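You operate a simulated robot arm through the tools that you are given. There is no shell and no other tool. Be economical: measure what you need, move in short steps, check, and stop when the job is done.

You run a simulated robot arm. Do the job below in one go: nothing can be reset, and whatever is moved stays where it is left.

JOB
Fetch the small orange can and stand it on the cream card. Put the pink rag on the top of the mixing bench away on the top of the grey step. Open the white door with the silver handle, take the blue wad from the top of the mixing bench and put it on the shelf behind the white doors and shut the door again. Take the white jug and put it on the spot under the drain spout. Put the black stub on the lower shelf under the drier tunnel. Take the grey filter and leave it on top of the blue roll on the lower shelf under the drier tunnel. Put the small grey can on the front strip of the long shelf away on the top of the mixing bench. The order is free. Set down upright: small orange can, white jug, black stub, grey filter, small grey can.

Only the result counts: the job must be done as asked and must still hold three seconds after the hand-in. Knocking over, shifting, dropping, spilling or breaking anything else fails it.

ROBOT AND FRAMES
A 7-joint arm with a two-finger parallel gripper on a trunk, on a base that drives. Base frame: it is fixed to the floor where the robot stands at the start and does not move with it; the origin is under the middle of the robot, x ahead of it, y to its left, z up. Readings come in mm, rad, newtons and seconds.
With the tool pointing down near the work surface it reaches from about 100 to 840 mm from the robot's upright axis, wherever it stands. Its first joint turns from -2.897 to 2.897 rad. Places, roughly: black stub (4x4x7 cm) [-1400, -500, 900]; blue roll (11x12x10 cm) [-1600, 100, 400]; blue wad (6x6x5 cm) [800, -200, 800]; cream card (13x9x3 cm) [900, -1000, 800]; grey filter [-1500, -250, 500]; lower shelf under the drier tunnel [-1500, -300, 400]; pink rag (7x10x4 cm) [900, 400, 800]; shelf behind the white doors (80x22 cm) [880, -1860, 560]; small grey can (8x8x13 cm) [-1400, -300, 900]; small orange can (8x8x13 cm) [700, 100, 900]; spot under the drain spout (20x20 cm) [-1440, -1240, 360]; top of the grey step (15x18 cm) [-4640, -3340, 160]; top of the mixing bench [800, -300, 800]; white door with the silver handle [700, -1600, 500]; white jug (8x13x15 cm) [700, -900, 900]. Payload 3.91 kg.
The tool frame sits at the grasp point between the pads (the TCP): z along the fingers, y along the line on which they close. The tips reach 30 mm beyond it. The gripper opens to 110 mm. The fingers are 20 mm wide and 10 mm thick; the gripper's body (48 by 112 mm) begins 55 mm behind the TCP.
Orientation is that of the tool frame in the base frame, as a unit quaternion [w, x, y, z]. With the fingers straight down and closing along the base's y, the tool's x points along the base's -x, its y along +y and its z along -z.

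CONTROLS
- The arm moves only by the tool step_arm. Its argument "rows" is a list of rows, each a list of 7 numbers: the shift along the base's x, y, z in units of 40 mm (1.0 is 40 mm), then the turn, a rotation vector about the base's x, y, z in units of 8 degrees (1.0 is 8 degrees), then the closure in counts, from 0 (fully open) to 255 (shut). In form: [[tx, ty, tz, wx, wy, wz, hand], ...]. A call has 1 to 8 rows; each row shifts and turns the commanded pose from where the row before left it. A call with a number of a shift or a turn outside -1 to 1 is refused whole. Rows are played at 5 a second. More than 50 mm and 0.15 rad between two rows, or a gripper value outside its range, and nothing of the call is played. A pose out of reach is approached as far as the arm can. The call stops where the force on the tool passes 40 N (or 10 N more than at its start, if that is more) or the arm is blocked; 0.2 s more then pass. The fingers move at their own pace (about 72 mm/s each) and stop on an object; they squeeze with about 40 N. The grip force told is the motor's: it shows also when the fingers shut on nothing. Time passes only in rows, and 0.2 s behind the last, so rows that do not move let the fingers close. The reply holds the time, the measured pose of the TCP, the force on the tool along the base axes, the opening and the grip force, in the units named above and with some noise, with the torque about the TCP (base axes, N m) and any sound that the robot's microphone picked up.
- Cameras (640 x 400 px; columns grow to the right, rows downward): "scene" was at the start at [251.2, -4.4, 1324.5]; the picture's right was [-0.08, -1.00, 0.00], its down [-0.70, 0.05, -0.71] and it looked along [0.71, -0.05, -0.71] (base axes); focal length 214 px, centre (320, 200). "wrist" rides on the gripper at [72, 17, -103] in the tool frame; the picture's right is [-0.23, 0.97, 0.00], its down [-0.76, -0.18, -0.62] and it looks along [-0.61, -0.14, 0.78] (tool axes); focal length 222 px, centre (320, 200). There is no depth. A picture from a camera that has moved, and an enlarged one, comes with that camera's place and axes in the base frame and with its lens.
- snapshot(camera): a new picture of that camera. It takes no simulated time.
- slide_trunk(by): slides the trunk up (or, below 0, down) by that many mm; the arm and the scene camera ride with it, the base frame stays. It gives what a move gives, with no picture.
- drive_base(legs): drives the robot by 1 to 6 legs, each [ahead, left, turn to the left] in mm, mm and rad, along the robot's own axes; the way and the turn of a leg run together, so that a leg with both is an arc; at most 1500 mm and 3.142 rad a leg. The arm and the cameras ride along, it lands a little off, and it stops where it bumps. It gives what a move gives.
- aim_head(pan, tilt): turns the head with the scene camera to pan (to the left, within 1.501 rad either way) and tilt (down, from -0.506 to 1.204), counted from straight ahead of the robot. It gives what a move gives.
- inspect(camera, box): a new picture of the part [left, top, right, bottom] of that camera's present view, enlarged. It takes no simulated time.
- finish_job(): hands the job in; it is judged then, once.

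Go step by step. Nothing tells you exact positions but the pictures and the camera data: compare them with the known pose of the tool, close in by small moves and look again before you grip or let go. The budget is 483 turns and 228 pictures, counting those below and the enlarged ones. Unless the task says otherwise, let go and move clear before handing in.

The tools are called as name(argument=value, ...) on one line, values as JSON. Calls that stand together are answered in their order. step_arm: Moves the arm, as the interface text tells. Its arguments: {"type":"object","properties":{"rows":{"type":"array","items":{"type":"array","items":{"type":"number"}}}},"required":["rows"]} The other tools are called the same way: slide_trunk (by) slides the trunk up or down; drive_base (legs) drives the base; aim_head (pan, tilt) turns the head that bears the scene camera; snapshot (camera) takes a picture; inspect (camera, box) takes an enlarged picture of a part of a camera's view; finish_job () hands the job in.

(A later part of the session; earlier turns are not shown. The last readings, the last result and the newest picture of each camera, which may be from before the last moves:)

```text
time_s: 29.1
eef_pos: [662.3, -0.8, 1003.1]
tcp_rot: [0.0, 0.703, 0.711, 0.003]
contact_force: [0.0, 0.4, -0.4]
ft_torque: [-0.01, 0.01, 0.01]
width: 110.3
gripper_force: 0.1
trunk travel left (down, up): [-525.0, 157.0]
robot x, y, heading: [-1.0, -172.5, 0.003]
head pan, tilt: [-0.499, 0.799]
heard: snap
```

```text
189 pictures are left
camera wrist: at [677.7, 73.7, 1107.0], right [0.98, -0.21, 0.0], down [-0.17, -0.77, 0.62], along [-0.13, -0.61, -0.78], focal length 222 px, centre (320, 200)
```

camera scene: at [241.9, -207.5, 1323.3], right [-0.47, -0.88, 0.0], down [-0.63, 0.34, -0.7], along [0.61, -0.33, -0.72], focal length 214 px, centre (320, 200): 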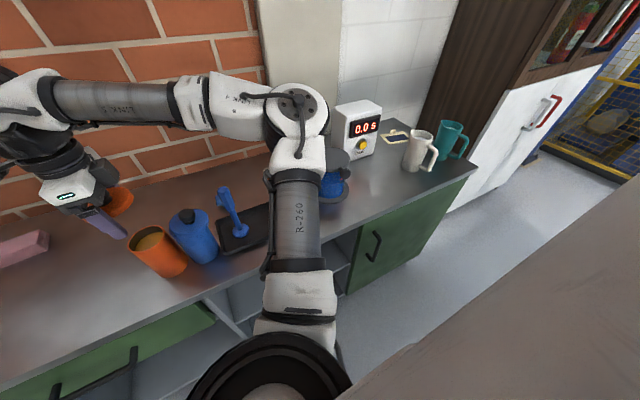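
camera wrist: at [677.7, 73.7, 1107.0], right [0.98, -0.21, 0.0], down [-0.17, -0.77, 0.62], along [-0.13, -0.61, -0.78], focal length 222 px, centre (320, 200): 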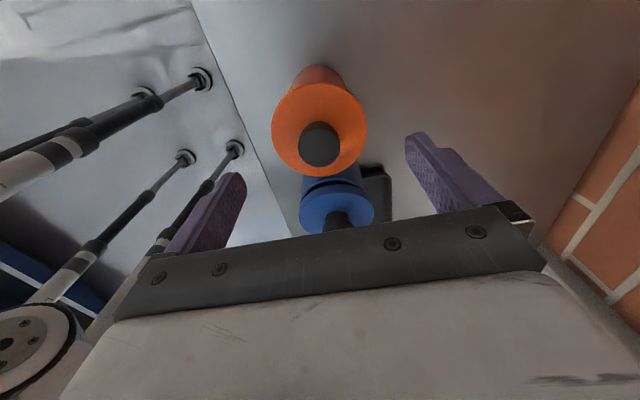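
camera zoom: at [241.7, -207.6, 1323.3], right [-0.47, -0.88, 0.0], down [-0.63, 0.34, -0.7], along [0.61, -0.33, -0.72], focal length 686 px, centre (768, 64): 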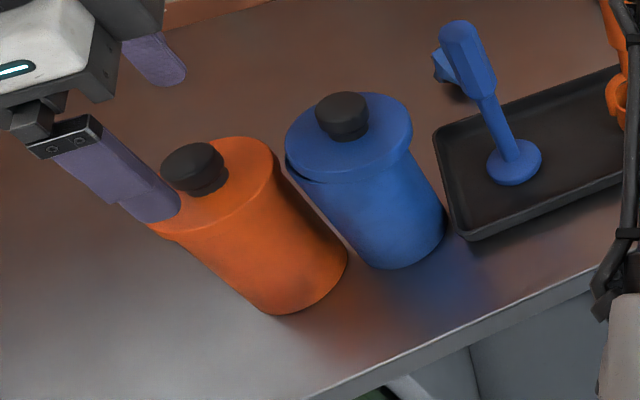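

The orange lid is seated (another snap on release). Now the blue can's lid: I move over it and look.

step_arm(rows=[[0, -0.8, 0, 0, 0, 0, 0], [0, -0.7, 0, 0, 0, 0, 0], [0, -0.4, 0, 0, 0, 0, 0], [0, 0, 0, 0, 0, 0, 0]])

inspect(camera="wrist", box=[220, 50, 420, 175])

inspect(camera="scene", box=[140, 190, 240, 253])

```text
time_s: 30.1
eef_pos: [661.2, -76.1, 1002.7]
tcp_rot: [0.001, 0.703, 0.712, 0.004]
contact_force: [-0.1, -0.2, 0.0]
ft_torque: [0.02, -0.06, -0.01]
width: 110.2
gripper_force: 0.1
trunk travel left (down, up): [-525.0, 157.0]
robot x, y, heading: [-2.0, -171.0, 0.004]
head pan, tilt: [-0.499, 0.799]
```

```text
3.20 times, centred on (320, 112) of wrist
camera zoom: at [676.8, -2.4, 1106.7], right [0.98, -0.21, 0.0], down [-0.17, -0.77, 0.62], along [-0.13, -0.61, -0.78], focal length 711 px, centre (320, 480)
```

zoom: 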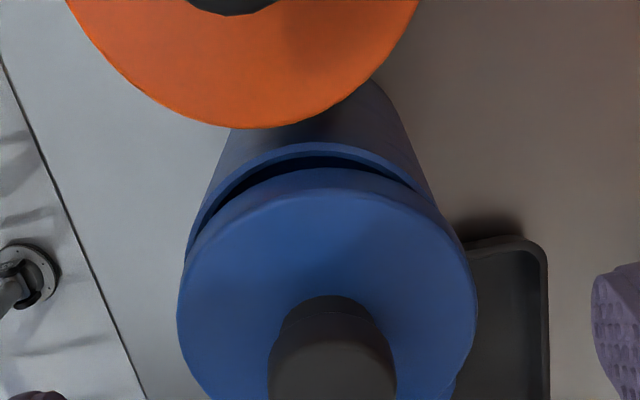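

```text
6.35 times, centred on (190, 222) of scene
camera zoom: at [242.0, -207.6, 1323.3], right [-0.47, -0.88, 0.0], down [-0.63, 0.34, -0.7], along [0.61, -0.33, -0.72], focal length 1362 px, centre (1145, 64)
```

zoom: 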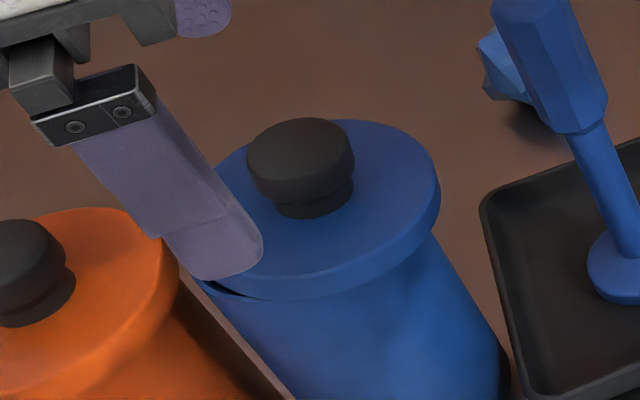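

The blue lid has slid about 10 mm toward -y. I grip it across x, lift a touch, shift it back over the can and press.

step_arm(rows=[[-0.03, -0.35, 0, 0, 0, 0, 0], [0, 0, -1, 0, 0, 0, 0], [0, 0, -0.8, 0, 0, 0, 0], [0, 0, -0.5, 0, 0, 0, 0], [0, 0, 0, 0, 0, 0, 0]])

inspect(camera="wrist", box=[170, 50, 470, 238])

```text
time_s: 31.3
eef_pos: [660.8, -91.0, 909.1]
tcp_rot: [0.001, 0.703, 0.712, 0.003]
contact_force: [0.3, 0.1, 0.0]
ft_torque: [0.01, 0.0, -0.04]
width: 110.1
gripper_force: 0.0
trunk travel left (down, up): [-525.0, 157.0]
robot x, y, heading: [0.3, -172.0, 0.005]
head pan, tilt: [-0.499, 0.799]
```

```text
2.13 times, centred on (320, 144) of wrist
camera zoom: at [677.0, -17.0, 1013.5], right [0.98, -0.21, 0.01], down [-0.17, -0.77, 0.62], along [-0.13, -0.61, -0.78], focal length 473 px, centre (320, 319)
```

zoom: 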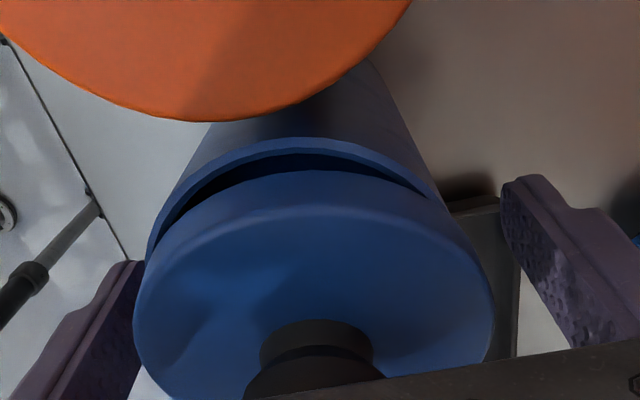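

Fingers straddle the blue lid well. I close and lift slightly.

step_arm(rows=[[0, 0, 0, 0, 0, 0, 255], [0, 0, 0, 0, 0, 0, 255], [0, 0, 0, 0, 0, 0, 255], [0, 0, 0.2, 0, 0, 0, 255], [0, 0, 0.3, 0, 0, 0, 255], [0, 0, 0, 0, 0, 0, 255]])

inspect(camera="wrist", box=[170, 50, 470, 238])

inspect(camera="scene", box=[80, 180, 280, 305])

```text
time_s: 32.7
eef_pos: [662.0, -91.3, 928.9]
tcp_rot: [0.001, 0.703, 0.711, 0.001]
contact_force: [0.0, 0.1, -1.3]
ft_torque: [0.02, -0.03, 0.01]
width: 84.2
gripper_force: 40.1
trunk travel left (down, up): [-525.0, 157.0]
robot x, y, heading: [2.9, -171.3, 0.007]
head pan, tilt: [-0.499, 0.799]
```

```text
2.13 times, centred on (320, 144) of wrist
camera zoom: at [677.7, -17.3, 1033.5], right [0.98, -0.21, 0.0], down [-0.17, -0.77, 0.62], along [-0.13, -0.61, -0.78], focal length 473 px, centre (320, 319)
```

zoom: 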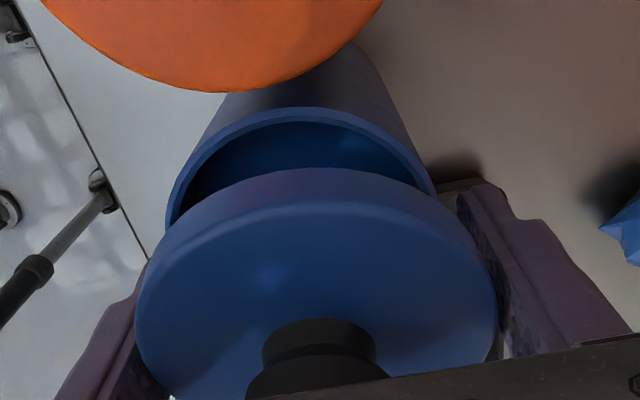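

```text
3.20 times, centred on (180, 242) of scene
camera zoom: at [242.0, -207.6, 1323.3], right [-0.47, -0.88, 0.0], down [-0.63, 0.34, -0.7], along [0.61, -0.33, -0.72], focal length 686 px, centre (768, 64)
```

zoom: 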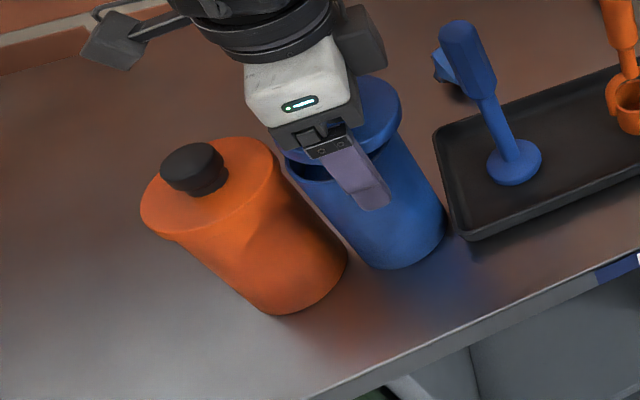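

The blue lid is held. I shift +11.5 mm in y and compare again before lowering.

step_arm(rows=[[-0.02, 0.29, 0, 0, 0, 0, 255], [0, 0, -0.05, 0, 0, 0, 255], [0, 0, 0, 0, 0, 0, 255]])

inspect(camera="wrist", box=[220, 50, 420, 175])

inspect(camera="scene", box=[140, 190, 240, 253])

```text
time_s: 33.5
eef_pos: [660.1, -80.1, 926.6]
tcp_rot: [0.001, 0.701, 0.713, 0.004]
contact_force: [-0.3, -0.1, 0.1]
ft_torque: [0.0, -0.02, 0.01]
width: 84.2
gripper_force: 40.3
trunk travel left (down, up): [-525.0, 157.0]
robot x, y, heading: [0.2, -173.5, 0.006]
head pan, tilt: [-0.499, 0.799]
```

```text
3.20 times, centred on (320, 112) of wrist
camera zoom: at [676.9, -5.3, 1031.4], right [0.98, -0.21, 0.0], down [-0.17, -0.77, 0.62], along [-0.13, -0.61, -0.78], focal length 711 px, centre (320, 480)
```

zoom: 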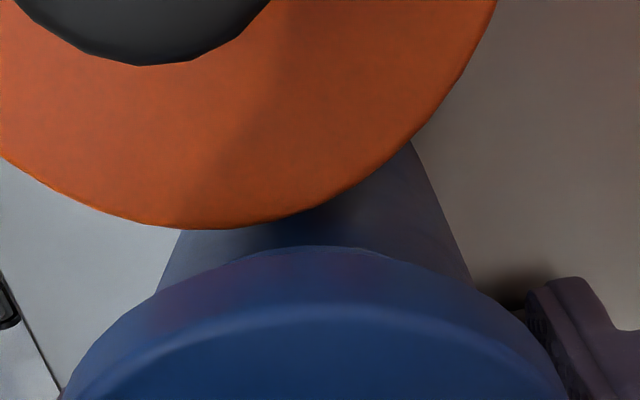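

```text
6.35 times, centred on (190, 222) of scene
camera zoom: at [242.0, -207.6, 1323.3], right [-0.47, -0.88, 0.0], down [-0.63, 0.34, -0.7], along [0.61, -0.33, -0.72], focal length 1362 px, centre (1145, 64)
```

zoom: 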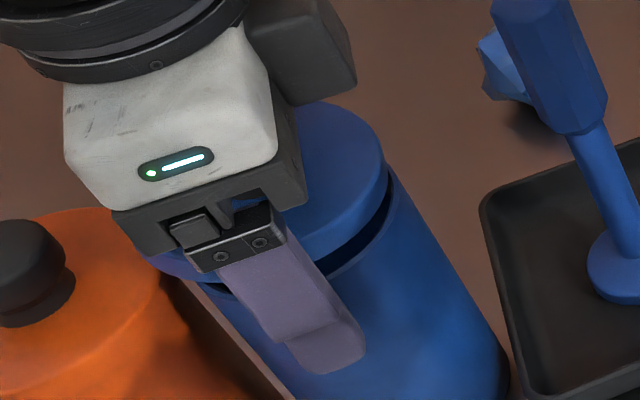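

From the scene the lid must go about 4 mm back to the right. I shift and lower onto the rim.

step_arm(rows=[[0, -0.11, 0, 0, 0, 0, 255], [0, 0, -0.06, 0, 0, 0, 255], [0, 0, -0.06, 0, 0, 0, 255], [0, 0, -0.06, 0, 0, 0, 255], [0, 0, -0.06, 0, 0, 0, 255], [0, 0, -0.06, 0, 0, 0, 255]])

inspect(camera="scene", box=[140, 190, 240, 253])

```text
time_s: 34.9
eef_pos: [660.3, -85.0, 916.2]
tcp_rot: [0.001, 0.702, 0.712, 0.003]
contact_force: [-0.9, -0.2, 0.1]
ft_torque: [-0.02, 0.03, -0.02]
width: 84.4
gripper_force: 39.9
trunk travel left (down, up): [-525.0, 157.0]
robot x, y, heading: [-1.9, -172.8, 0.005]
head pan, tilt: [-0.499, 0.799]
```

```text
6.35 times, centred on (190, 222) of scene
camera zoom: at [242.0, -207.6, 1323.3], right [-0.47, -0.88, 0.0], down [-0.63, 0.34, -0.7], along [0.61, -0.33, -0.72], focal length 1362 px, centre (1145, 64)
```

zoom: 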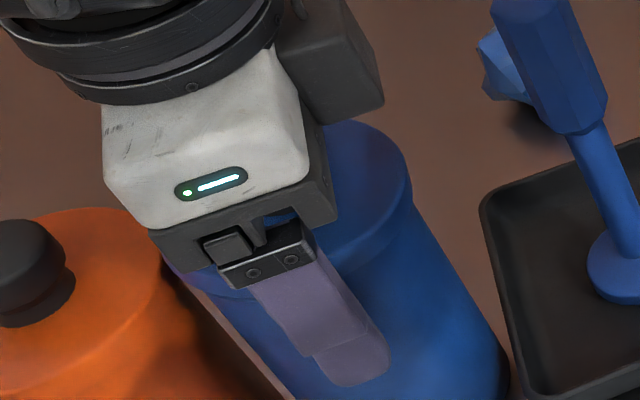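

Overlapping well on both sides. I press down until contact, then release.

step_arm(rows=[[0, 0, -0.06, 0, 0, 0, 255], [0, 0, -0.06, 0, 0, 0, 255], [0, 0, -0.06, 0, 0, 0, 255], [0, 0, -0.05, 0, 0, 0, 255], [0, 0, -0.05, 0, 0, 0, 255], [0, 0, -0.05, 0, 0, 0, 255], [0, 0, -0.05, 0, 0, 0, 255]])

inspect(camera="scene", box=[140, 190, 240, 253])

```text
time_s: 36.4
eef_pos: [660.5, -84.0, 905.3]
tcp_rot: [0.004, 0.703, 0.711, 0.007]
contact_force: [-3.5, -0.5, 20.7]
ft_torque: [-0.46, -0.06, -0.17]
width: 84.0
gripper_force: 39.8
trunk travel left (down, up): [-525.0, 157.0]
robot x, y, heading: [2.3, -172.3, 0.007]
head pan, tilt: [-0.499, 0.799]
stopped in row 7: the force on the tool passed its limit at 43 N (the readings are from after the stop); the commanded pose is now the measured one
```

```text
6.35 times, centred on (190, 222) of scene
camera zoom: at [240.1, -208.2, 1323.6], right [-0.47, -0.88, 0.0], down [-0.63, 0.34, -0.7], along [0.62, -0.33, -0.72], focal length 1362 px, centre (1145, 64)
```

zoom: 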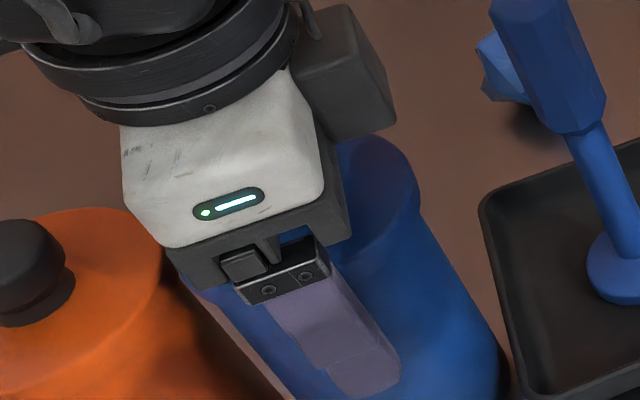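

It took 43 N at seating. I release, rise and check for the snap.

step_arm(rows=[[0, 0, 0, 0, 0, 0, 150], [0, 0, 0, 0, 0, 0, 60], [0, 0, 0, 0, 0, 0, 0], [0, 0, 0.4, 0, 0, 0, 0], [0, 0, 1, 0, 0, 0, 0], [0, 0, 1, 0, 0, 0, 0]])

inspect(camera="scene", box=[120, 190, 220, 253])

inspect(camera="wrist", box=[220, 50, 420, 175])

```text
time_s: 37.8
eef_pos: [661.8, -85.8, 1001.8]
tcp_rot: [0.003, 0.703, 0.711, 0.005]
contact_force: [-0.5, -0.5, 0.2]
ft_torque: [0.03, -0.01, 0.03]
width: 110.1
gripper_force: 0.0
trunk travel left (down, up): [-525.0, 157.0]
robot x, y, heading: [0.9, -175.2, 0.008]
head pan, tilt: [-0.499, 0.799]
```

```text
6.35 times, centred on (170, 222) of scene
camera zoom: at [241.7, -207.6, 1323.3], right [-0.47, -0.88, 0.0], down [-0.63, 0.34, -0.7], along [0.61, -0.33, -0.72], focal length 1362 px, centre (1272, 64)
```

zoom: 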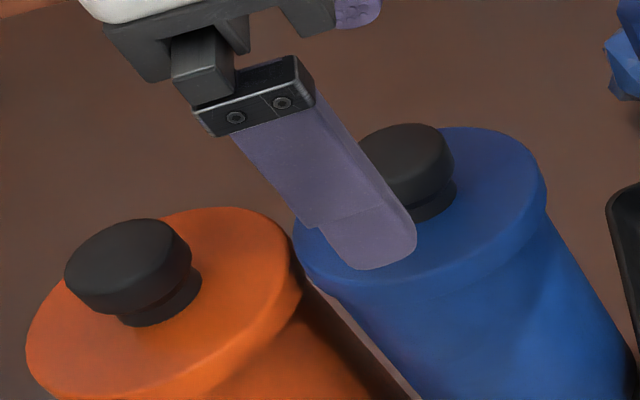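

```text
3.20 times, centred on (320, 112) of wrist
camera zoom: at [677.3, -10.4, 1106.4], right [0.98, -0.22, 0.01], down [-0.18, -0.77, 0.62], along [-0.13, -0.61, -0.79], focal length 711 px, centre (320, 480)
```

zoom: 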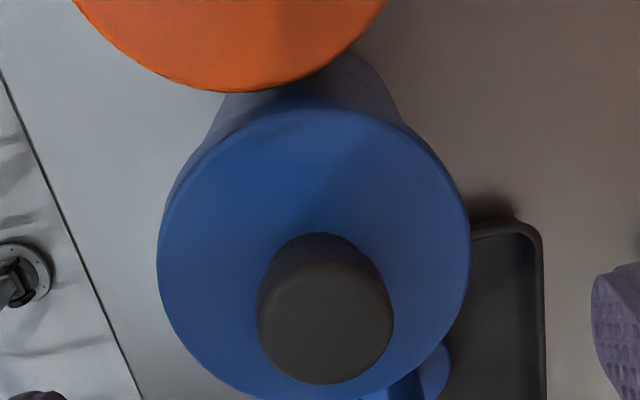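

Both lids look seated. To be sure the blue one is latched I press its knob with closed fingers.

step_arm(rows=[[0, 0, 0, 0, 0, 0, 255], [0, 0, 0, 0, 0, 0, 255], [0, 0, 0, 0, 0, 0, 255], [0, 0, -0.4, 0, 0, 0, 255], [0, 0, -0.15, 0, 0, 0, 255], [0, 0, -0.15, 0, 0, 0, 255], [0, 0, -0.15, 0, 0, 0, 255], [0, 0, -0.1, 0, 0, 0, 255]])

```text
time_s: 39.0
eef_pos: [662.4, -84.5, 989.0]
tcp_rot: [0.005, 0.704, 0.711, 0.013]
contact_force: [-7.6, -1.9, 26.6]
ft_torque: [0.18, 0.32, 0.11]
width: 0.0
gripper_force: 37.8
trunk travel left (down, up): [-525.0, 157.0]
robot x, y, heading: [-3.2, -171.3, 0.01]
head pan, tilt: [-0.499, 0.799]
stopped in row 5: the force on the tool passed its limit at 50 N (the readings are from after the stop); the commanded pose is now the measured one
```

Blue lid firm (no movement under 50 N). The cans must be gripped by the body from the side, beneath the lid, so I leave them for later; I raise and retract the arm and go to the jug area first.

step_arm(rows=[[0, 0, 1, 0, 0, 0, 0], [0, 0, 1, 0, 0, 0, 0], [0, 0, 1, 0, 0, 0, 0], [0, 0, 1, 0, 0, 0, 0], [-1, 0, 0.5, 0, 0, 0, 0], [-1, 0, 0.5, 0, 0, 0, 0], [-1, 0, 0, 0, 0, 0, 0], [-1, 0, 0, 0, 0, 0, 0]])

snapshot(camera="scene")

```text
time_s: 40.8
eef_pos: [502.0, -81.3, 1186.3]
tcp_rot: [0.004, 0.703, 0.711, 0.011]
contact_force: [1.2, -0.4, -0.4]
ft_torque: [-0.01, -0.04, 0.0]
width: 110.1
gripper_force: 0.0
trunk travel left (down, up): [-525.0, 157.0]
robot x, y, heading: [-2.6, -173.3, 0.006]
head pan, tilt: [-0.499, 0.799]
```

```text
177 pictures are left
camera scene: at [241.7, -207.9, 1323.4], right [-0.47, -0.88, 0.0], down [-0.63, 0.34, -0.7], along [0.61, -0.33, -0.72], focal length 214 px, centre (320, 200)
```

scene: 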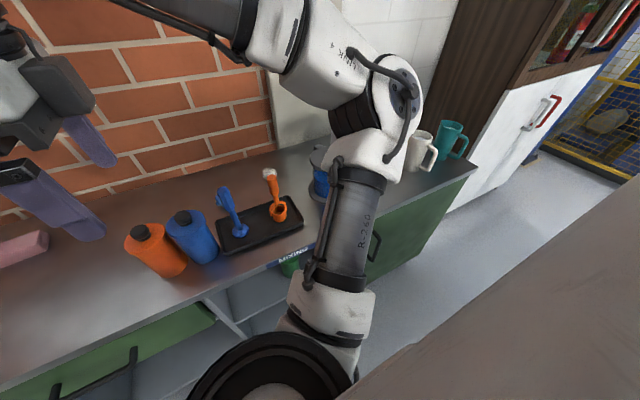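

Everything stands well. I drive right to the jug.

drive_base(legs=[[0, -650, 0]])

aim_head(pan=-0.2, tilt=0.8)

snapshot(camera="scene")

```text
time_s: 46.3
eef_pos: [505.3, -735.3, 1185.9]
tcp_rot: [0.004, 0.705, 0.709, 0.01]
contact_force: [-0.1, 0.5, -0.4]
ft_torque: [-0.02, 0.0, -0.04]
width: 110.0
gripper_force: 0.1
trunk travel left (down, up): [-525.0, 157.0]
robot x, y, heading: [1.1, -821.7, -0.002]
head pan, tilt: [-0.499, 0.799]
```

```text
time_s: 47.1
eef_pos: [505.1, -735.0, 1186.4]
tcp_rot: [0.004, 0.705, 0.709, 0.01]
contact_force: [-0.6, -0.1, -0.5]
ft_torque: [0.01, 0.01, -0.03]
width: 109.8
gripper_force: 0.0
trunk travel left (down, up): [-525.0, 157.0]
robot x, y, heading: [0.0, -825.6, -0.002]
head pan, tilt: [-0.201, 0.799]
```

```text
176 pictures are left
camera scene: at [251.5, -838.1, 1323.3], right [-0.2, -0.98, 0.0], down [-0.7, 0.14, -0.7], along [0.68, -0.14, -0.72], focal length 214 px, centre (320, 200)
```

scene: 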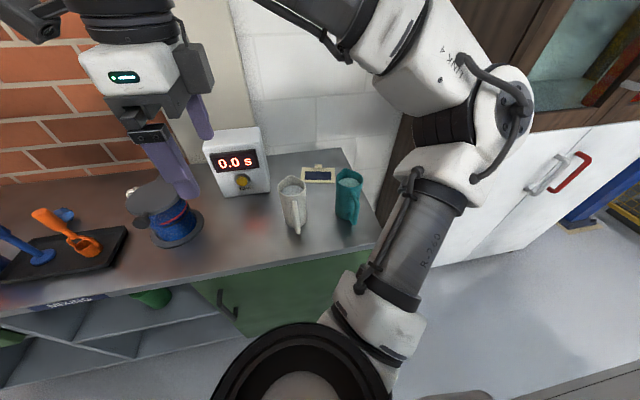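

inspect(camera="scene", box=[220, 130, 420, 255])

inspect(camera="scene", box=[500, 120, 640, 208])

```text
3.20 times, centred on (320, 192) of scene
camera zoom: at [251.5, -838.1, 1323.3], right [-0.2, -0.98, 0.0], down [-0.7, 0.14, -0.7], along [0.68, -0.14, -0.72], focal length 686 px, centre (320, 224)
```

zoom: 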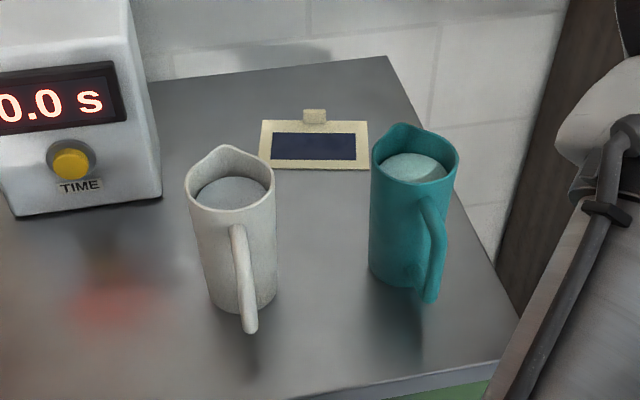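

```text
4.55 times, centred on (570, 164) of scene
camera zoom: at [251.5, -838.1, 1323.3], right [-0.2, -0.98, 0.0], down [-0.7, 0.14, -0.7], along [0.68, -0.14, -0.72], focal length 975 px, centre (-816, 364)
```

zoom: 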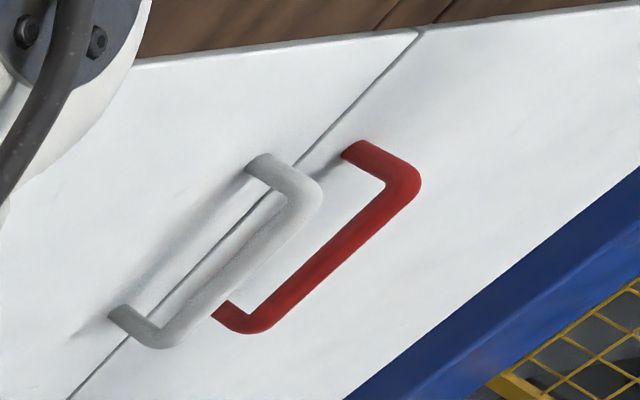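

The white jug (filled) stands near (655,-848), handle toward me; the teal jug and card are beside it. Before gripping, I scout the other side to know how the spot under the spout must be approached.

drive_base(legs=[[-350, 0, 0], [0, 0, 3.14]])

aim_head(pan=0.0, tilt=0.45)

snapshot(camera="scene")

```text
time_s: 57.0
eef_pos: [-845.4, -928.2, 1187.8]
tcp_rot: [0.01, 0.719, -0.695, -0.004]
contact_force: [0.4, 0.4, -0.1]
ft_torque: [-0.02, 0.0, -0.01]
width: 110.1
gripper_force: 0.1
trunk travel left (down, up): [-525.0, 157.0]
robot x, y, heading: [-345.8, -821.4, -3.111]
head pan, tilt: [-0.201, 0.799]
```

```text
time_s: 57.8
eef_pos: [-845.8, -927.4, 1185.2]
tcp_rot: [0.011, 0.72, -0.694, -0.004]
contact_force: [-0.4, 0.5, 0.3]
ft_torque: [0.02, 0.01, 0.02]
width: 110.0
gripper_force: 0.1
trunk travel left (down, up): [-525.0, 157.0]
robot x, y, heading: [-347.4, -826.0, -3.108]
head pan, tilt: [0.0, 0.45]
```

```text
173 pictures are left
camera scene: at [-607.5, -830.5, 1353.7], right [-0.03, 1.0, 0.0], down [0.44, 0.01, -0.9], along [-0.9, -0.03, -0.44], focal length 214 px, centre (320, 200)
```

scene: 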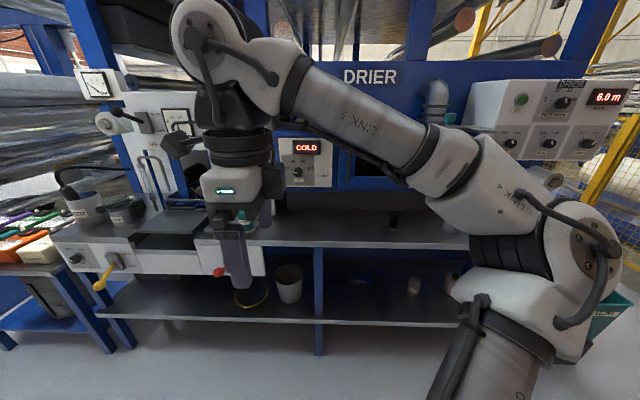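

I see the drier machine and, on its lower shelf, a yellow ring with a spigot above. I zoom in on both shelf parts.

inspect(camera="scene", box=[90, 200, 330, 350])

inspect(camera="scene", box=[310, 190, 490, 330])

```text
2.67 times, centred on (210, 275) of scene
camera zoom: at [-607.5, -830.5, 1353.7], right [-0.03, 1.0, 0.0], down [0.44, 0.01, -0.9], along [-0.9, -0.03, -0.44], focal length 572 px, centre (613, 0)
```

zoom: 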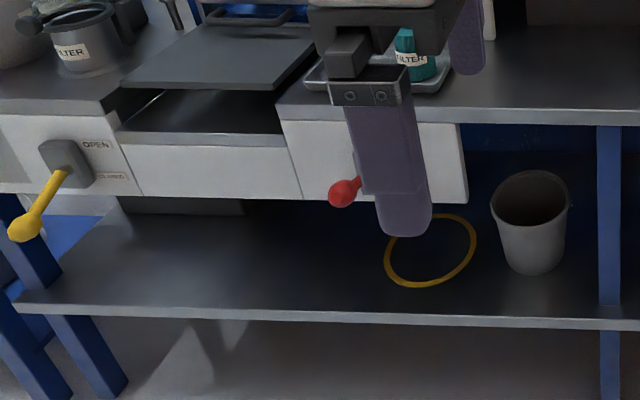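

```text
2.86 times, centred on (400, 260) of scene
camera zoom: at [-607.5, -830.5, 1353.7], right [-0.03, 1.0, 0.0], down [0.44, 0.01, -0.9], along [-0.9, -0.03, -0.44], focal length 613 px, centre (91, 29)
```

zoom: 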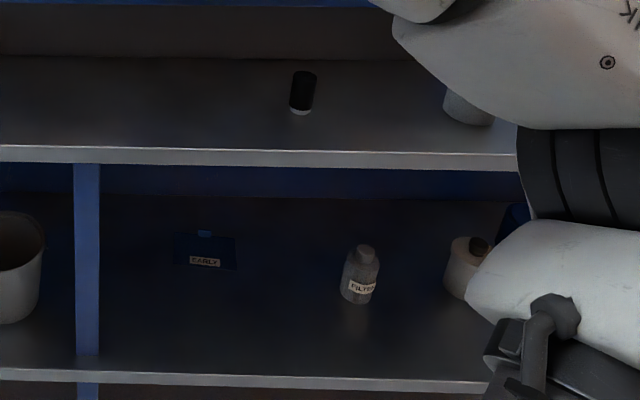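

The spot is under a low panel, so the jug must be carried in a shallow forward tilt. Since the hand is empty I first do the drier tasks; I drive closer and look at stub, filter, grey can and blue roll.

drive_base(legs=[[200, -480, -0.03]])

aim_head(pan=-0.1, tilt=0.7)

snapshot(camera="scene")

```text
time_s: 62.0
eef_pos: [-1055.0, -438.7, 1185.9]
tcp_rot: [0.011, 0.712, -0.703, -0.005]
contact_force: [0.5, -0.5, 0.3]
ft_torque: [-0.04, -0.02, -0.02]
width: 110.0
gripper_force: 0.1
trunk travel left (down, up): [-525.0, 157.0]
robot x, y, heading: [-549.2, -342.5, -3.13]
head pan, tilt: [0.0, 0.45]
```

```text
time_s: 62.8
eef_pos: [-1055.3, -439.4, 1186.9]
tcp_rot: [0.01, 0.711, -0.703, -0.004]
contact_force: [0.1, 0.1, -0.1]
ft_torque: [0.04, -0.01, -0.04]
width: 110.0
gripper_force: 0.0
trunk travel left (down, up): [-525.0, 157.0]
robot x, y, heading: [-550.2, -350.4, -3.136]
head pan, tilt: [-0.099, 0.7]
```

```text
170 pictures are left
camera scene: at [-808.6, -338.9, 1331.6], right [0.09, 1.0, 0.0], down [0.64, -0.06, -0.77], along [-0.76, 0.07, -0.64], focal length 214 px, centre (320, 200)
```

scene: 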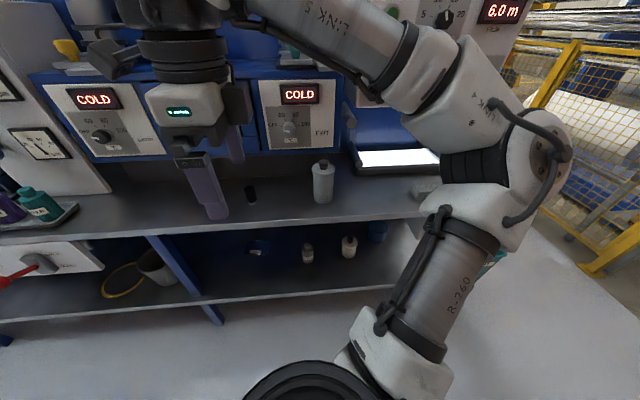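

inspect(camera="scene", box=[220, 145, 420, 270])

slide_trunk(by=-450)

aim_head(pan=-0.1, tilt=0.55)

snapshot(camera="scene")

```text
3.20 times, centred on (320, 208) of scene
camera zoom: at [-808.6, -338.9, 1331.6], right [0.09, 1.0, 0.0], down [0.64, -0.06, -0.77], along [-0.76, 0.07, -0.64], focal length 686 px, centre (320, 176)
```

zoom: 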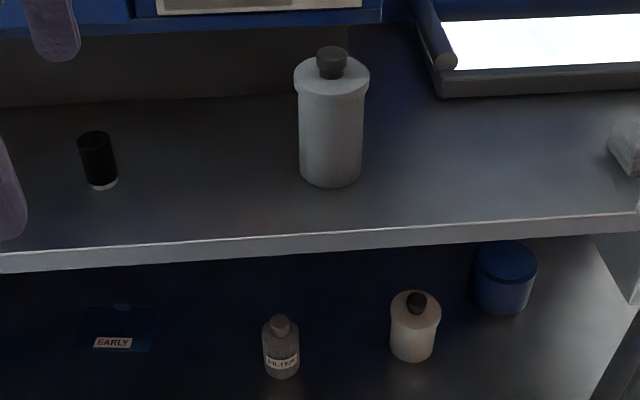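

```text
refused: -450 is not a number from -400 to 400
```

```text
time_s: 63.5
eef_pos: [-1055.9, -440.4, 1186.2]
tcp_rot: [0.011, 0.711, -0.703, -0.005]
contact_force: [0.2, 1.0, 0.2]
ft_torque: [0.02, 0.04, 0.0]
width: 109.7
gripper_force: 0.1
trunk travel left (down, up): [-525.0, 157.0]
robot x, y, heading: [-557.9, -349.0, -3.135]
head pan, tilt: [-0.099, 0.55]
```

```text
168 pictures are left
camera scene: at [-813.4, -338.5, 1344.6], right [0.09, 1.0, 0.0], down [0.52, -0.05, -0.85], along [-0.85, 0.08, -0.52], focal length 214 px, centre (320, 200)
```

scene: 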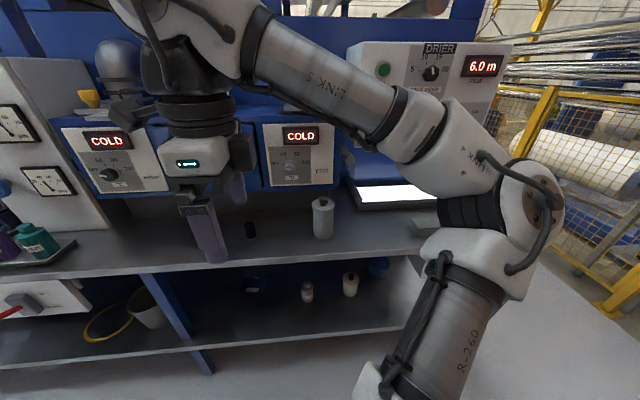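

I see the stub near (-1403,-526), the grey can near (-1395,-272), the FILTER bottle near (-1474,-341) on the lower shelf and the blue roll near (-1595,60). I turn the hand back and drive to face the stub.

step_arm(rows=[[0, 0, 0, 0, 0, 1, 0], [0, 0, 0, 0, 0, 1, 0], [0, 0, 0, 0, 0, 1, 0], [0, 0, 0, 0, 0, 1, 0], [0, 0, 0, 0, 0, 1, 0], [0, 0, 0, 0, 0, 1, 0], [0, 0, 0, 0, 0, 1, 0], [0, 0, 0, 0, 0, 1, 0]])

step_arm(rows=[[0, 0, 0, 0, 0, 1, 0], [0, 0, 0, 0, 0, 1, 0], [0, 0, 0, 0, 0, 1, 0], [0, 0, 0, 0, 0, 0.3, 0]])

drive_base(legs=[[130, 120, 0]])

```text
time_s: 65.3
eef_pos: [-1055.6, -440.0, 1185.5]
tcp_rot: [0.011, 0.976, -0.218, 0.002]
contact_force: [-0.3, -0.5, -0.9]
ft_torque: [-0.02, 0.01, 0.01]
width: 110.1
gripper_force: 0.1
trunk travel left (down, up): [-525.0, 157.0]
robot x, y, heading: [-553.8, -344.8, -3.132]
head pan, tilt: [-0.099, 0.55]
```

```text
time_s: 66.3
eef_pos: [-1055.3, -439.2, 1185.7]
tcp_rot: [0.01, 1.0, 0.01, 0.005]
contact_force: [0.4, 0.4, -0.4]
ft_torque: [0.0, -0.01, 0.01]
width: 109.8
gripper_force: 0.1
trunk travel left (down, up): [-525.0, 157.0]
robot x, y, heading: [-555.2, -350.3, -3.131]
head pan, tilt: [-0.099, 0.55]
```

```text
time_s: 67.9
eef_pos: [-1187.8, -559.5, 1185.4]
tcp_rot: [0.011, 1.0, 0.01, 0.005]
contact_force: [0.7, -0.1, 0.2]
ft_torque: [0.02, 0.0, 0.03]
width: 110.1
gripper_force: 0.1
trunk travel left (down, up): [-525.0, 157.0]
robot x, y, heading: [-682.3, -467.2, -3.137]
head pan, tilt: [-0.099, 0.55]
```

Now I pitch the hand 45° forward and descend toward the stub, stopping 100 mm short to look.

step_arm(rows=[[-0.2, 0.14, -0.4, 0.14, 1, 0, 100], [-0.4, 0.14, -0.8, 0, 1, 0, 100], [-0.5, 0.14, -0.8, 0, 1, 0, 100], [-0.5, 0.14, -0.8, 0, 1, 0, 100], [-0.5, 0.14, -0.8, 0, 1, 0, 100], [-0.5, 0.1, -0.8, 0, 0.62, 0, 100], [-0.3, 0, -0.8, 0, 0, 0, 100], [0, 0, 0, 0, 0, 0, 100]])

snapshot(camera="wrist")

aim_head(pan=0.0, tilt=0.7)

snapshot(camera="scene")

```text
time_s: 69.7
eef_pos: [-1309.0, -529.1, 979.9]
tcp_rot: [-0.003, 0.926, 0.009, -0.377]
contact_force: [1.0, -0.3, -0.1]
ft_torque: [-0.01, -0.01, 0.01]
width: 67.1
gripper_force: 0.0
out of reach, approached as far as the arm can: row 7
trunk travel left (down, up): [-525.0, 157.0]
robot x, y, heading: [-683.5, -464.0, -3.141]
head pan, tilt: [-0.099, 0.55]
```

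```text
167 pictures are left
camera wrist: at [-1183.0, -542.4, 1004.7], right [-0.15, -0.98, 0.15], down [-0.11, 0.16, 0.98], along [-0.98, 0.13, -0.13], focal length 222 px, centre (320, 200)
```

wrist: 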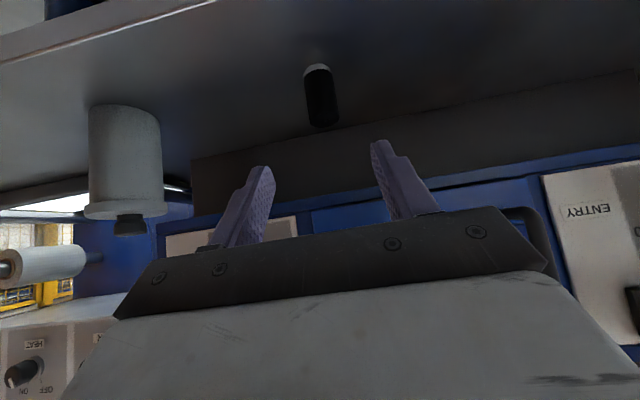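

```text
time_s: 70.4
eef_pos: [-1309.3, -528.3, 980.4]
tcp_rot: [-0.003, 0.926, 0.008, -0.377]
contact_force: [0.4, -0.4, 0.7]
ft_torque: [0.04, -0.04, 0.0]
width: 66.8
gripper_force: 0.0
trunk travel left (down, up): [-525.0, 157.0]
robot x, y, heading: [-689.7, -472.3, -3.133]
head pan, tilt: [0.0, 0.7]
```

```text
166 pictures are left
camera scene: at [-939.9, -467.0, 1331.6], right [0.0, 1.0, 0.0], down [0.64, 0.0, -0.77], along [-0.77, 0.0, -0.64], focal length 214 px, centre (320, 200)
```

scene: 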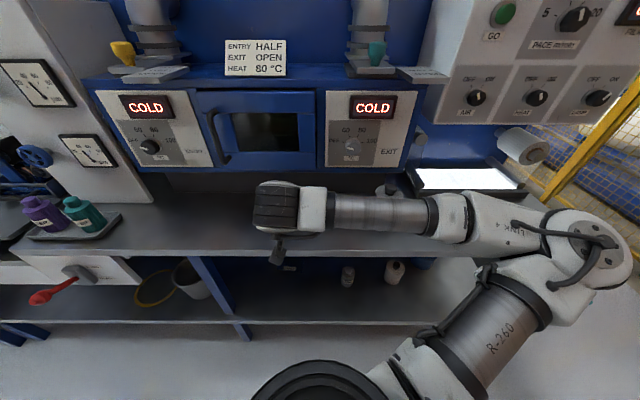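

Stub at about (-1397,-530), well aligned. I move in along the fingers.

step_arm(rows=[[-0.44, -0.01, -0.54, 0, 0, 0, 100], [-0.44, -0.01, -0.54, 0, 0, 0, 100], [-0.44, -0.01, -0.54, 0, 0, 0, 100], [-0.44, 0, -0.54, 0, 0, 0, 100], [0, 0, 0, 0, 0, 0, 100]])

snapshot(camera="wrist")

```text
time_s: 71.6
eef_pos: [-1378.5, -529.9, 894.7]
tcp_rot: [-0.003, 0.926, 0.007, -0.378]
contact_force: [0.2, -0.2, 0.2]
ft_torque: [0.02, -0.03, 0.0]
width: 67.1
gripper_force: 0.1
trunk travel left (down, up): [-525.0, 157.0]
robot x, y, heading: [-683.9, -465.1, -3.139]
head pan, tilt: [0.0, 0.7]
```

```text
165 pictures are left
camera wrist: at [-1253.9, -543.2, 917.6], right [-0.15, -0.98, 0.15], down [-0.11, 0.16, 0.98], along [-0.98, 0.13, -0.13], focal length 222 px, centre (320, 200)
```

wrist: 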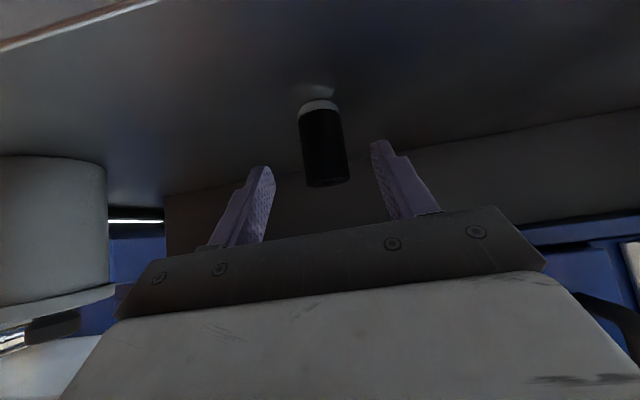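

Triangulating both wrist views gives the stub at about (-1433,-533) with the shelf near z 817. I advance further and look.

step_arm(rows=[[-0.6, -0.03, -0.3, 0, 0, 0, 100], [-0.4, -0.02, -0.4, 0, 0, 0, 100], [-0.1, 0, -0.2, 0, 0, 0, 100], [0, 0, 0, 0, 0, 0, 100]])

snapshot(camera="wrist")

```text
time_s: 72.6
eef_pos: [-1422.0, -530.5, 858.2]
tcp_rot: [-0.003, 0.926, 0.009, -0.378]
contact_force: [-0.7, -0.5, -0.2]
ft_torque: [0.01, 0.01, 0.0]
width: 67.0
gripper_force: 0.1
trunk travel left (down, up): [-525.0, 157.0]
robot x, y, heading: [-685.3, -468.5, -3.137]
head pan, tilt: [0.0, 0.7]
```

```text
164 pictures are left
camera wrist: at [-1297.4, -545.2, 881.3], right [-0.15, -0.98, 0.15], down [-0.11, 0.16, 0.98], along [-0.98, 0.13, -0.13], focal length 222 px, centre (320, 200)
```

wrist: 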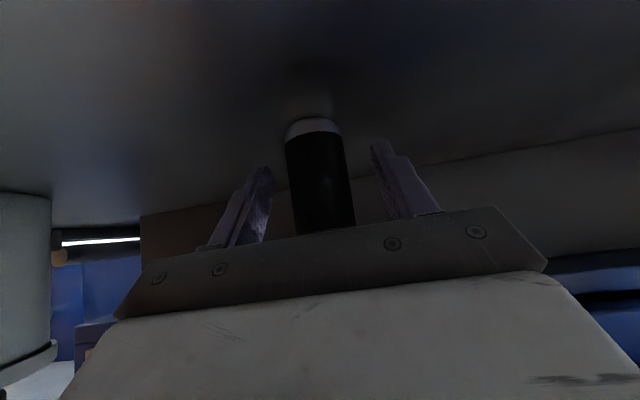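

The stub is between the fingers; 15 mm more forward, then grip.

step_arm(rows=[[-0.4, 0, -0.05, 0, 0, 0, 100], [0, 0, 0, 0, 0, 0, 255], [0, 0, 0, 0, 0, 0, 255], [0, 0, 0, 0, 0, 0, 255]])

inspect(camera="wrist", box=[220, 90, 420, 215])

```text
time_s: 73.6
eef_pos: [-1438.4, -531.1, 856.5]
tcp_rot: [-0.003, 0.926, 0.008, -0.378]
contact_force: [0.2, -0.8, -0.8]
ft_torque: [-0.09, 0.02, -0.01]
width: 35.2
gripper_force: 39.8
trunk travel left (down, up): [-525.0, 157.0]
robot x, y, heading: [-684.2, -466.2, -3.138]
head pan, tilt: [0.0, 0.7]
```

```text
3.20 times, centred on (320, 152) of wrist
camera zoom: at [-1313.5, -545.2, 879.7], right [-0.15, -0.98, 0.15], down [-0.11, 0.16, 0.98], along [-0.98, 0.13, -0.13], focal length 711 px, centre (320, 352)
```

zoom: 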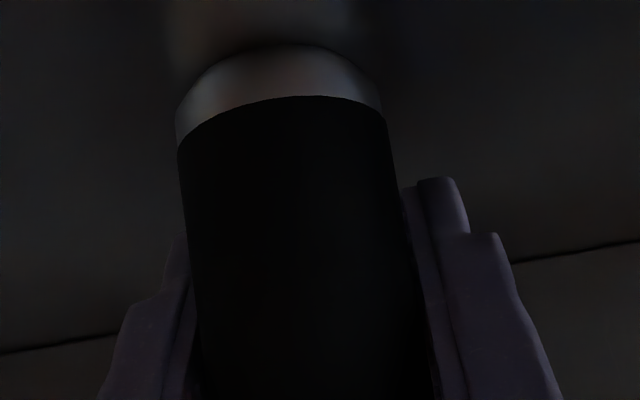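

Stub held (35 mm). I lift, back out clear of the counter, and lower the trunk.

step_arm(rows=[[0, 0, 0.5, 0, 0, 0, 255], [0, 0, 0.8, 0, 0, 0, 255], [1, 0, 0.4, 0, 0, 0, 255], [1, 0, 0, 0, 0, 0, 255], [1, 0, 0, 0, 0, 0, 255], [1, 0, 0, 0, 0, 0, 255], [1, 0, 0, 0, 0, 0, 255], [1, 0, 0, 0, 0, 0, 255]])

drive_base(legs=[[-150, 0, 0]])

snapshot(camera="scene")

```text
time_s: 75.4
eef_pos: [-1312.8, -555.2, 951.6]
tcp_rot: [-0.003, 0.926, 0.008, -0.378]
contact_force: [-0.3, -0.1, -2.6]
ft_torque: [0.01, 0.05, 0.02]
width: 34.7
gripper_force: 40.0
out of reach, approached as far as the arm can: row 5, 6, 7, 8
trunk travel left (down, up): [-525.0, 157.0]
robot x, y, heading: [-684.8, -466.2, -3.133]
head pan, tilt: [0.0, 0.7]
```

```text
time_s: 76.8
eef_pos: [-1161.4, -552.7, 951.6]
tcp_rot: [-0.004, 0.926, 0.007, -0.378]
contact_force: [0.1, -0.3, -3.7]
ft_torque: [-0.02, 0.04, -0.02]
width: 35.1
gripper_force: 40.0
trunk travel left (down, up): [-525.0, 157.0]
robot x, y, heading: [-532.1, -468.9, -3.14]
head pan, tilt: [0.0, 0.7]
```

```text
162 pictures are left
camera scene: at [-787.2, -465.8, 1331.7], right [0.0, 1.0, 0.0], down [0.64, 0.0, -0.77], along [-0.77, 0.0, -0.64], focal length 214 px, centre (320, 200)
```

scene: 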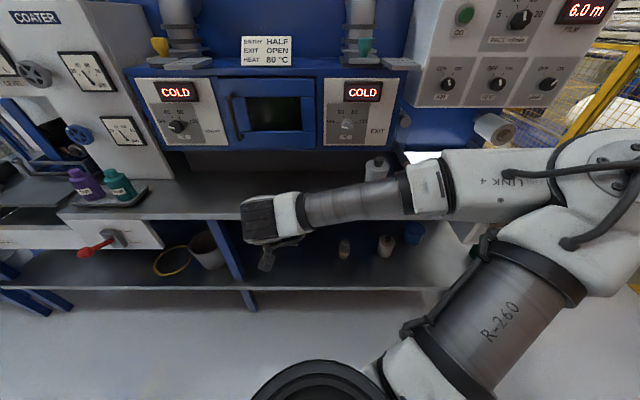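

The arm cannot fold more with this tilt, so I use the base for in-out moves. Lowering the trunk now.

slide_trunk(by=-400)

slide_trunk(by=-120)

aim_head(pan=0.0, tilt=0.5)

snapshot(camera="scene")

snapshot(camera="wrist")

```text
time_s: 80.6
eef_pos: [-1161.8, -552.0, 550.6]
tcp_rot: [-0.004, 0.926, 0.007, -0.377]
contact_force: [0.2, 0.7, -3.7]
ft_torque: [0.01, 0.06, 0.0]
width: 34.9
gripper_force: 40.1
trunk travel left (down, up): [-125.0, 557.0]
robot x, y, heading: [-531.1, -466.5, -3.138]
head pan, tilt: [0.0, 0.7]
```

```text
time_s: 82.3
eef_pos: [-1159.5, -552.4, 498.2]
tcp_rot: [-0.004, 0.925, 0.009, -0.38]
contact_force: [0.3, -0.2, -3.9]
ft_torque: [-0.01, 0.06, 0.02]
width: 35.0
gripper_force: 40.0
trunk travel left (down, up): [-67.0, 616.0]
robot x, y, heading: [-533.7, -464.9, -3.138]
head pan, tilt: [0.0, 0.7]
stopped: the arm was blocked; the commanded pose is now the measured one
```

```text
time_s: 83.0
eef_pos: [-1161.4, -553.7, 498.3]
tcp_rot: [-0.005, 0.924, 0.009, -0.381]
contact_force: [0.3, -0.1, -3.7]
ft_torque: [-0.02, 0.01, 0.01]
width: 34.8
gripper_force: 39.7
trunk travel left (down, up): [-67.0, 616.0]
robot x, y, heading: [-535.6, -467.2, -3.142]
head pan, tilt: [0.0, 0.499]
```

```text
161 pictures are left
camera scene: at [-790.0, -466.4, 894.2], right [0.0, 1.0, 0.0], down [0.47, 0.0, -0.88], along [-0.88, 0.0, -0.47], focal length 214 px, centre (320, 200)
```

scene: 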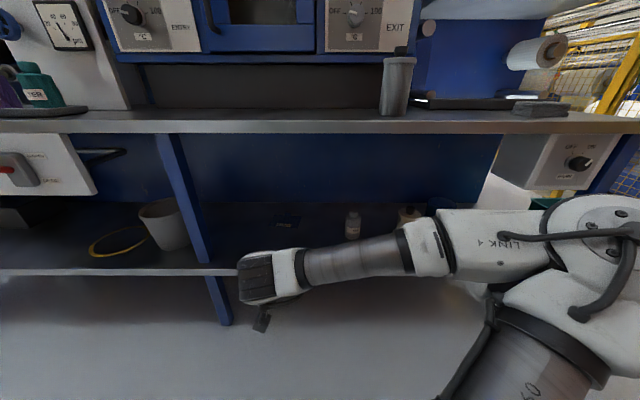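

```text
160 pictures are left
camera wrist: at [-1034.7, -567.7, 521.0], right [-0.15, -0.98, 0.15], down [-0.1, 0.16, 0.98], along [-0.98, 0.13, -0.13], focal length 222 px, centre (320, 200)
```

wrist: 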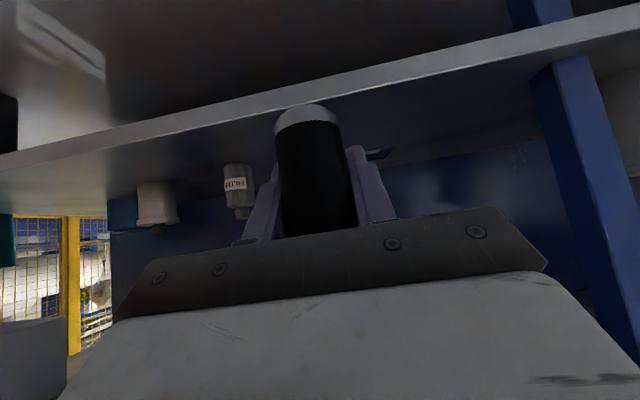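

The trunk stopped at its practical low (self-contact). I raise it slightly, then lower the arm to z≈430 while still in front of the shelf.

slide_trunk(by=15)

step_arm(rows=[[0, 0, -0.6, 0, 0, 0, 255], [0, 0, -0.6, 0, 0, 0, 255], [0, 0, -0.6, 0, 0, 0, 255], [0, 0, -0.3, 0, 0, 0, 255]])

```text
time_s: 83.7
eef_pos: [-1161.1, -554.4, 506.6]
tcp_rot: [-0.003, 0.926, 0.009, -0.378]
contact_force: [0.6, -0.9, -2.6]
ft_torque: [-0.01, 0.04, -0.01]
width: 35.1
gripper_force: 40.0
trunk travel left (down, up): [-82.0, 601.0]
robot x, y, heading: [-532.6, -462.9, -3.141]
head pan, tilt: [0.0, 0.499]
```

```text
time_s: 84.7
eef_pos: [-1173.1, -559.2, 425.5]
tcp_rot: [-0.004, 0.926, 0.009, -0.378]
contact_force: [0.3, 0.3, -4.6]
ft_torque: [-0.03, 0.04, 0.03]
width: 34.8
gripper_force: 39.8
out of reach, approached as far as the arm can: row 1, 2, 3
trunk travel left (down, up): [-82.0, 601.0]
robot x, y, heading: [-536.3, -465.7, -3.142]
head pan, tilt: [0.0, 0.499]
```

Now I drive in so the stub is over the lower shelf.

drive_base(legs=[[215, 0, 0]])

snapshot(camera="scene")

snapshot(camera="wrist")

```text
time_s: 86.3
eef_pos: [-1385.8, -563.1, 426.1]
tcp_rot: [-0.003, 0.926, 0.011, -0.377]
contact_force: [-0.5, 0.5, -4.3]
ft_torque: [0.03, 0.03, 0.0]
width: 34.7
gripper_force: 40.0
trunk travel left (down, up): [-82.0, 601.0]
robot x, y, heading: [-742.7, -469.6, -3.134]
head pan, tilt: [0.0, 0.499]
```

```text
159 pictures are left
camera scene: at [-1006.3, -467.9, 906.0], right [-0.01, 1.0, 0.0], down [0.48, 0.0, -0.88], along [-0.88, -0.01, -0.48], focal length 214 px, centre (320, 200)
```

scene: 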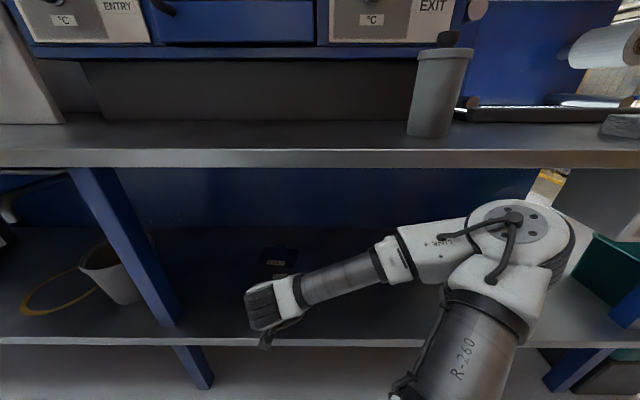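

```text
158 pictures are left
camera wrist: at [-1261.1, -576.3, 450.2], right [-0.15, -0.98, 0.15], down [-0.11, 0.16, 0.98], along [-0.98, 0.13, -0.13], focal length 222 px, centre (320, 200)
```

wrist: 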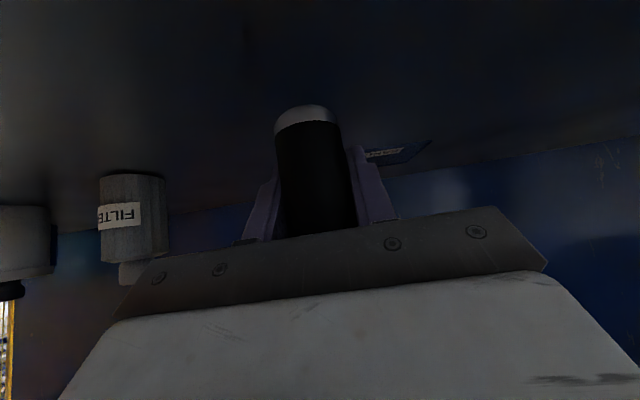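

The stub hangs over free shelf. I lower in small steps until contact.

step_arm(rows=[[0, 0, -0.2, 0, 0, 0, 255], [0, 0, -0.1, 0, 0, 0, 255], [0, 0, -0.08, 0, 0, 0, 255]])

step_arm(rows=[[0, 0, -0.06, 0, 0, 0, 255], [0, 0, -0.05, 0, 0, 0, 255]])

```text
time_s: 87.1
eef_pos: [-1386.6, -563.6, 411.2]
tcp_rot: [-0.003, 0.926, 0.011, -0.377]
contact_force: [-0.8, -0.6, -4.2]
ft_torque: [0.0, 0.04, 0.01]
width: 34.8
gripper_force: 39.8
trunk travel left (down, up): [-82.0, 601.0]
robot x, y, heading: [-744.3, -470.2, -3.133]
head pan, tilt: [0.0, 0.499]
```

```text
time_s: 87.7
eef_pos: [-1385.0, -562.2, 406.7]
tcp_rot: [-0.003, 0.926, 0.011, -0.378]
contact_force: [-0.4, 0.3, -2.4]
ft_torque: [0.02, 0.04, -0.01]
width: 34.9
gripper_force: 39.8
trunk travel left (down, up): [-82.0, 601.0]
robot x, y, heading: [-744.4, -469.7, -3.131]
head pan, tilt: [0.0, 0.499]
```

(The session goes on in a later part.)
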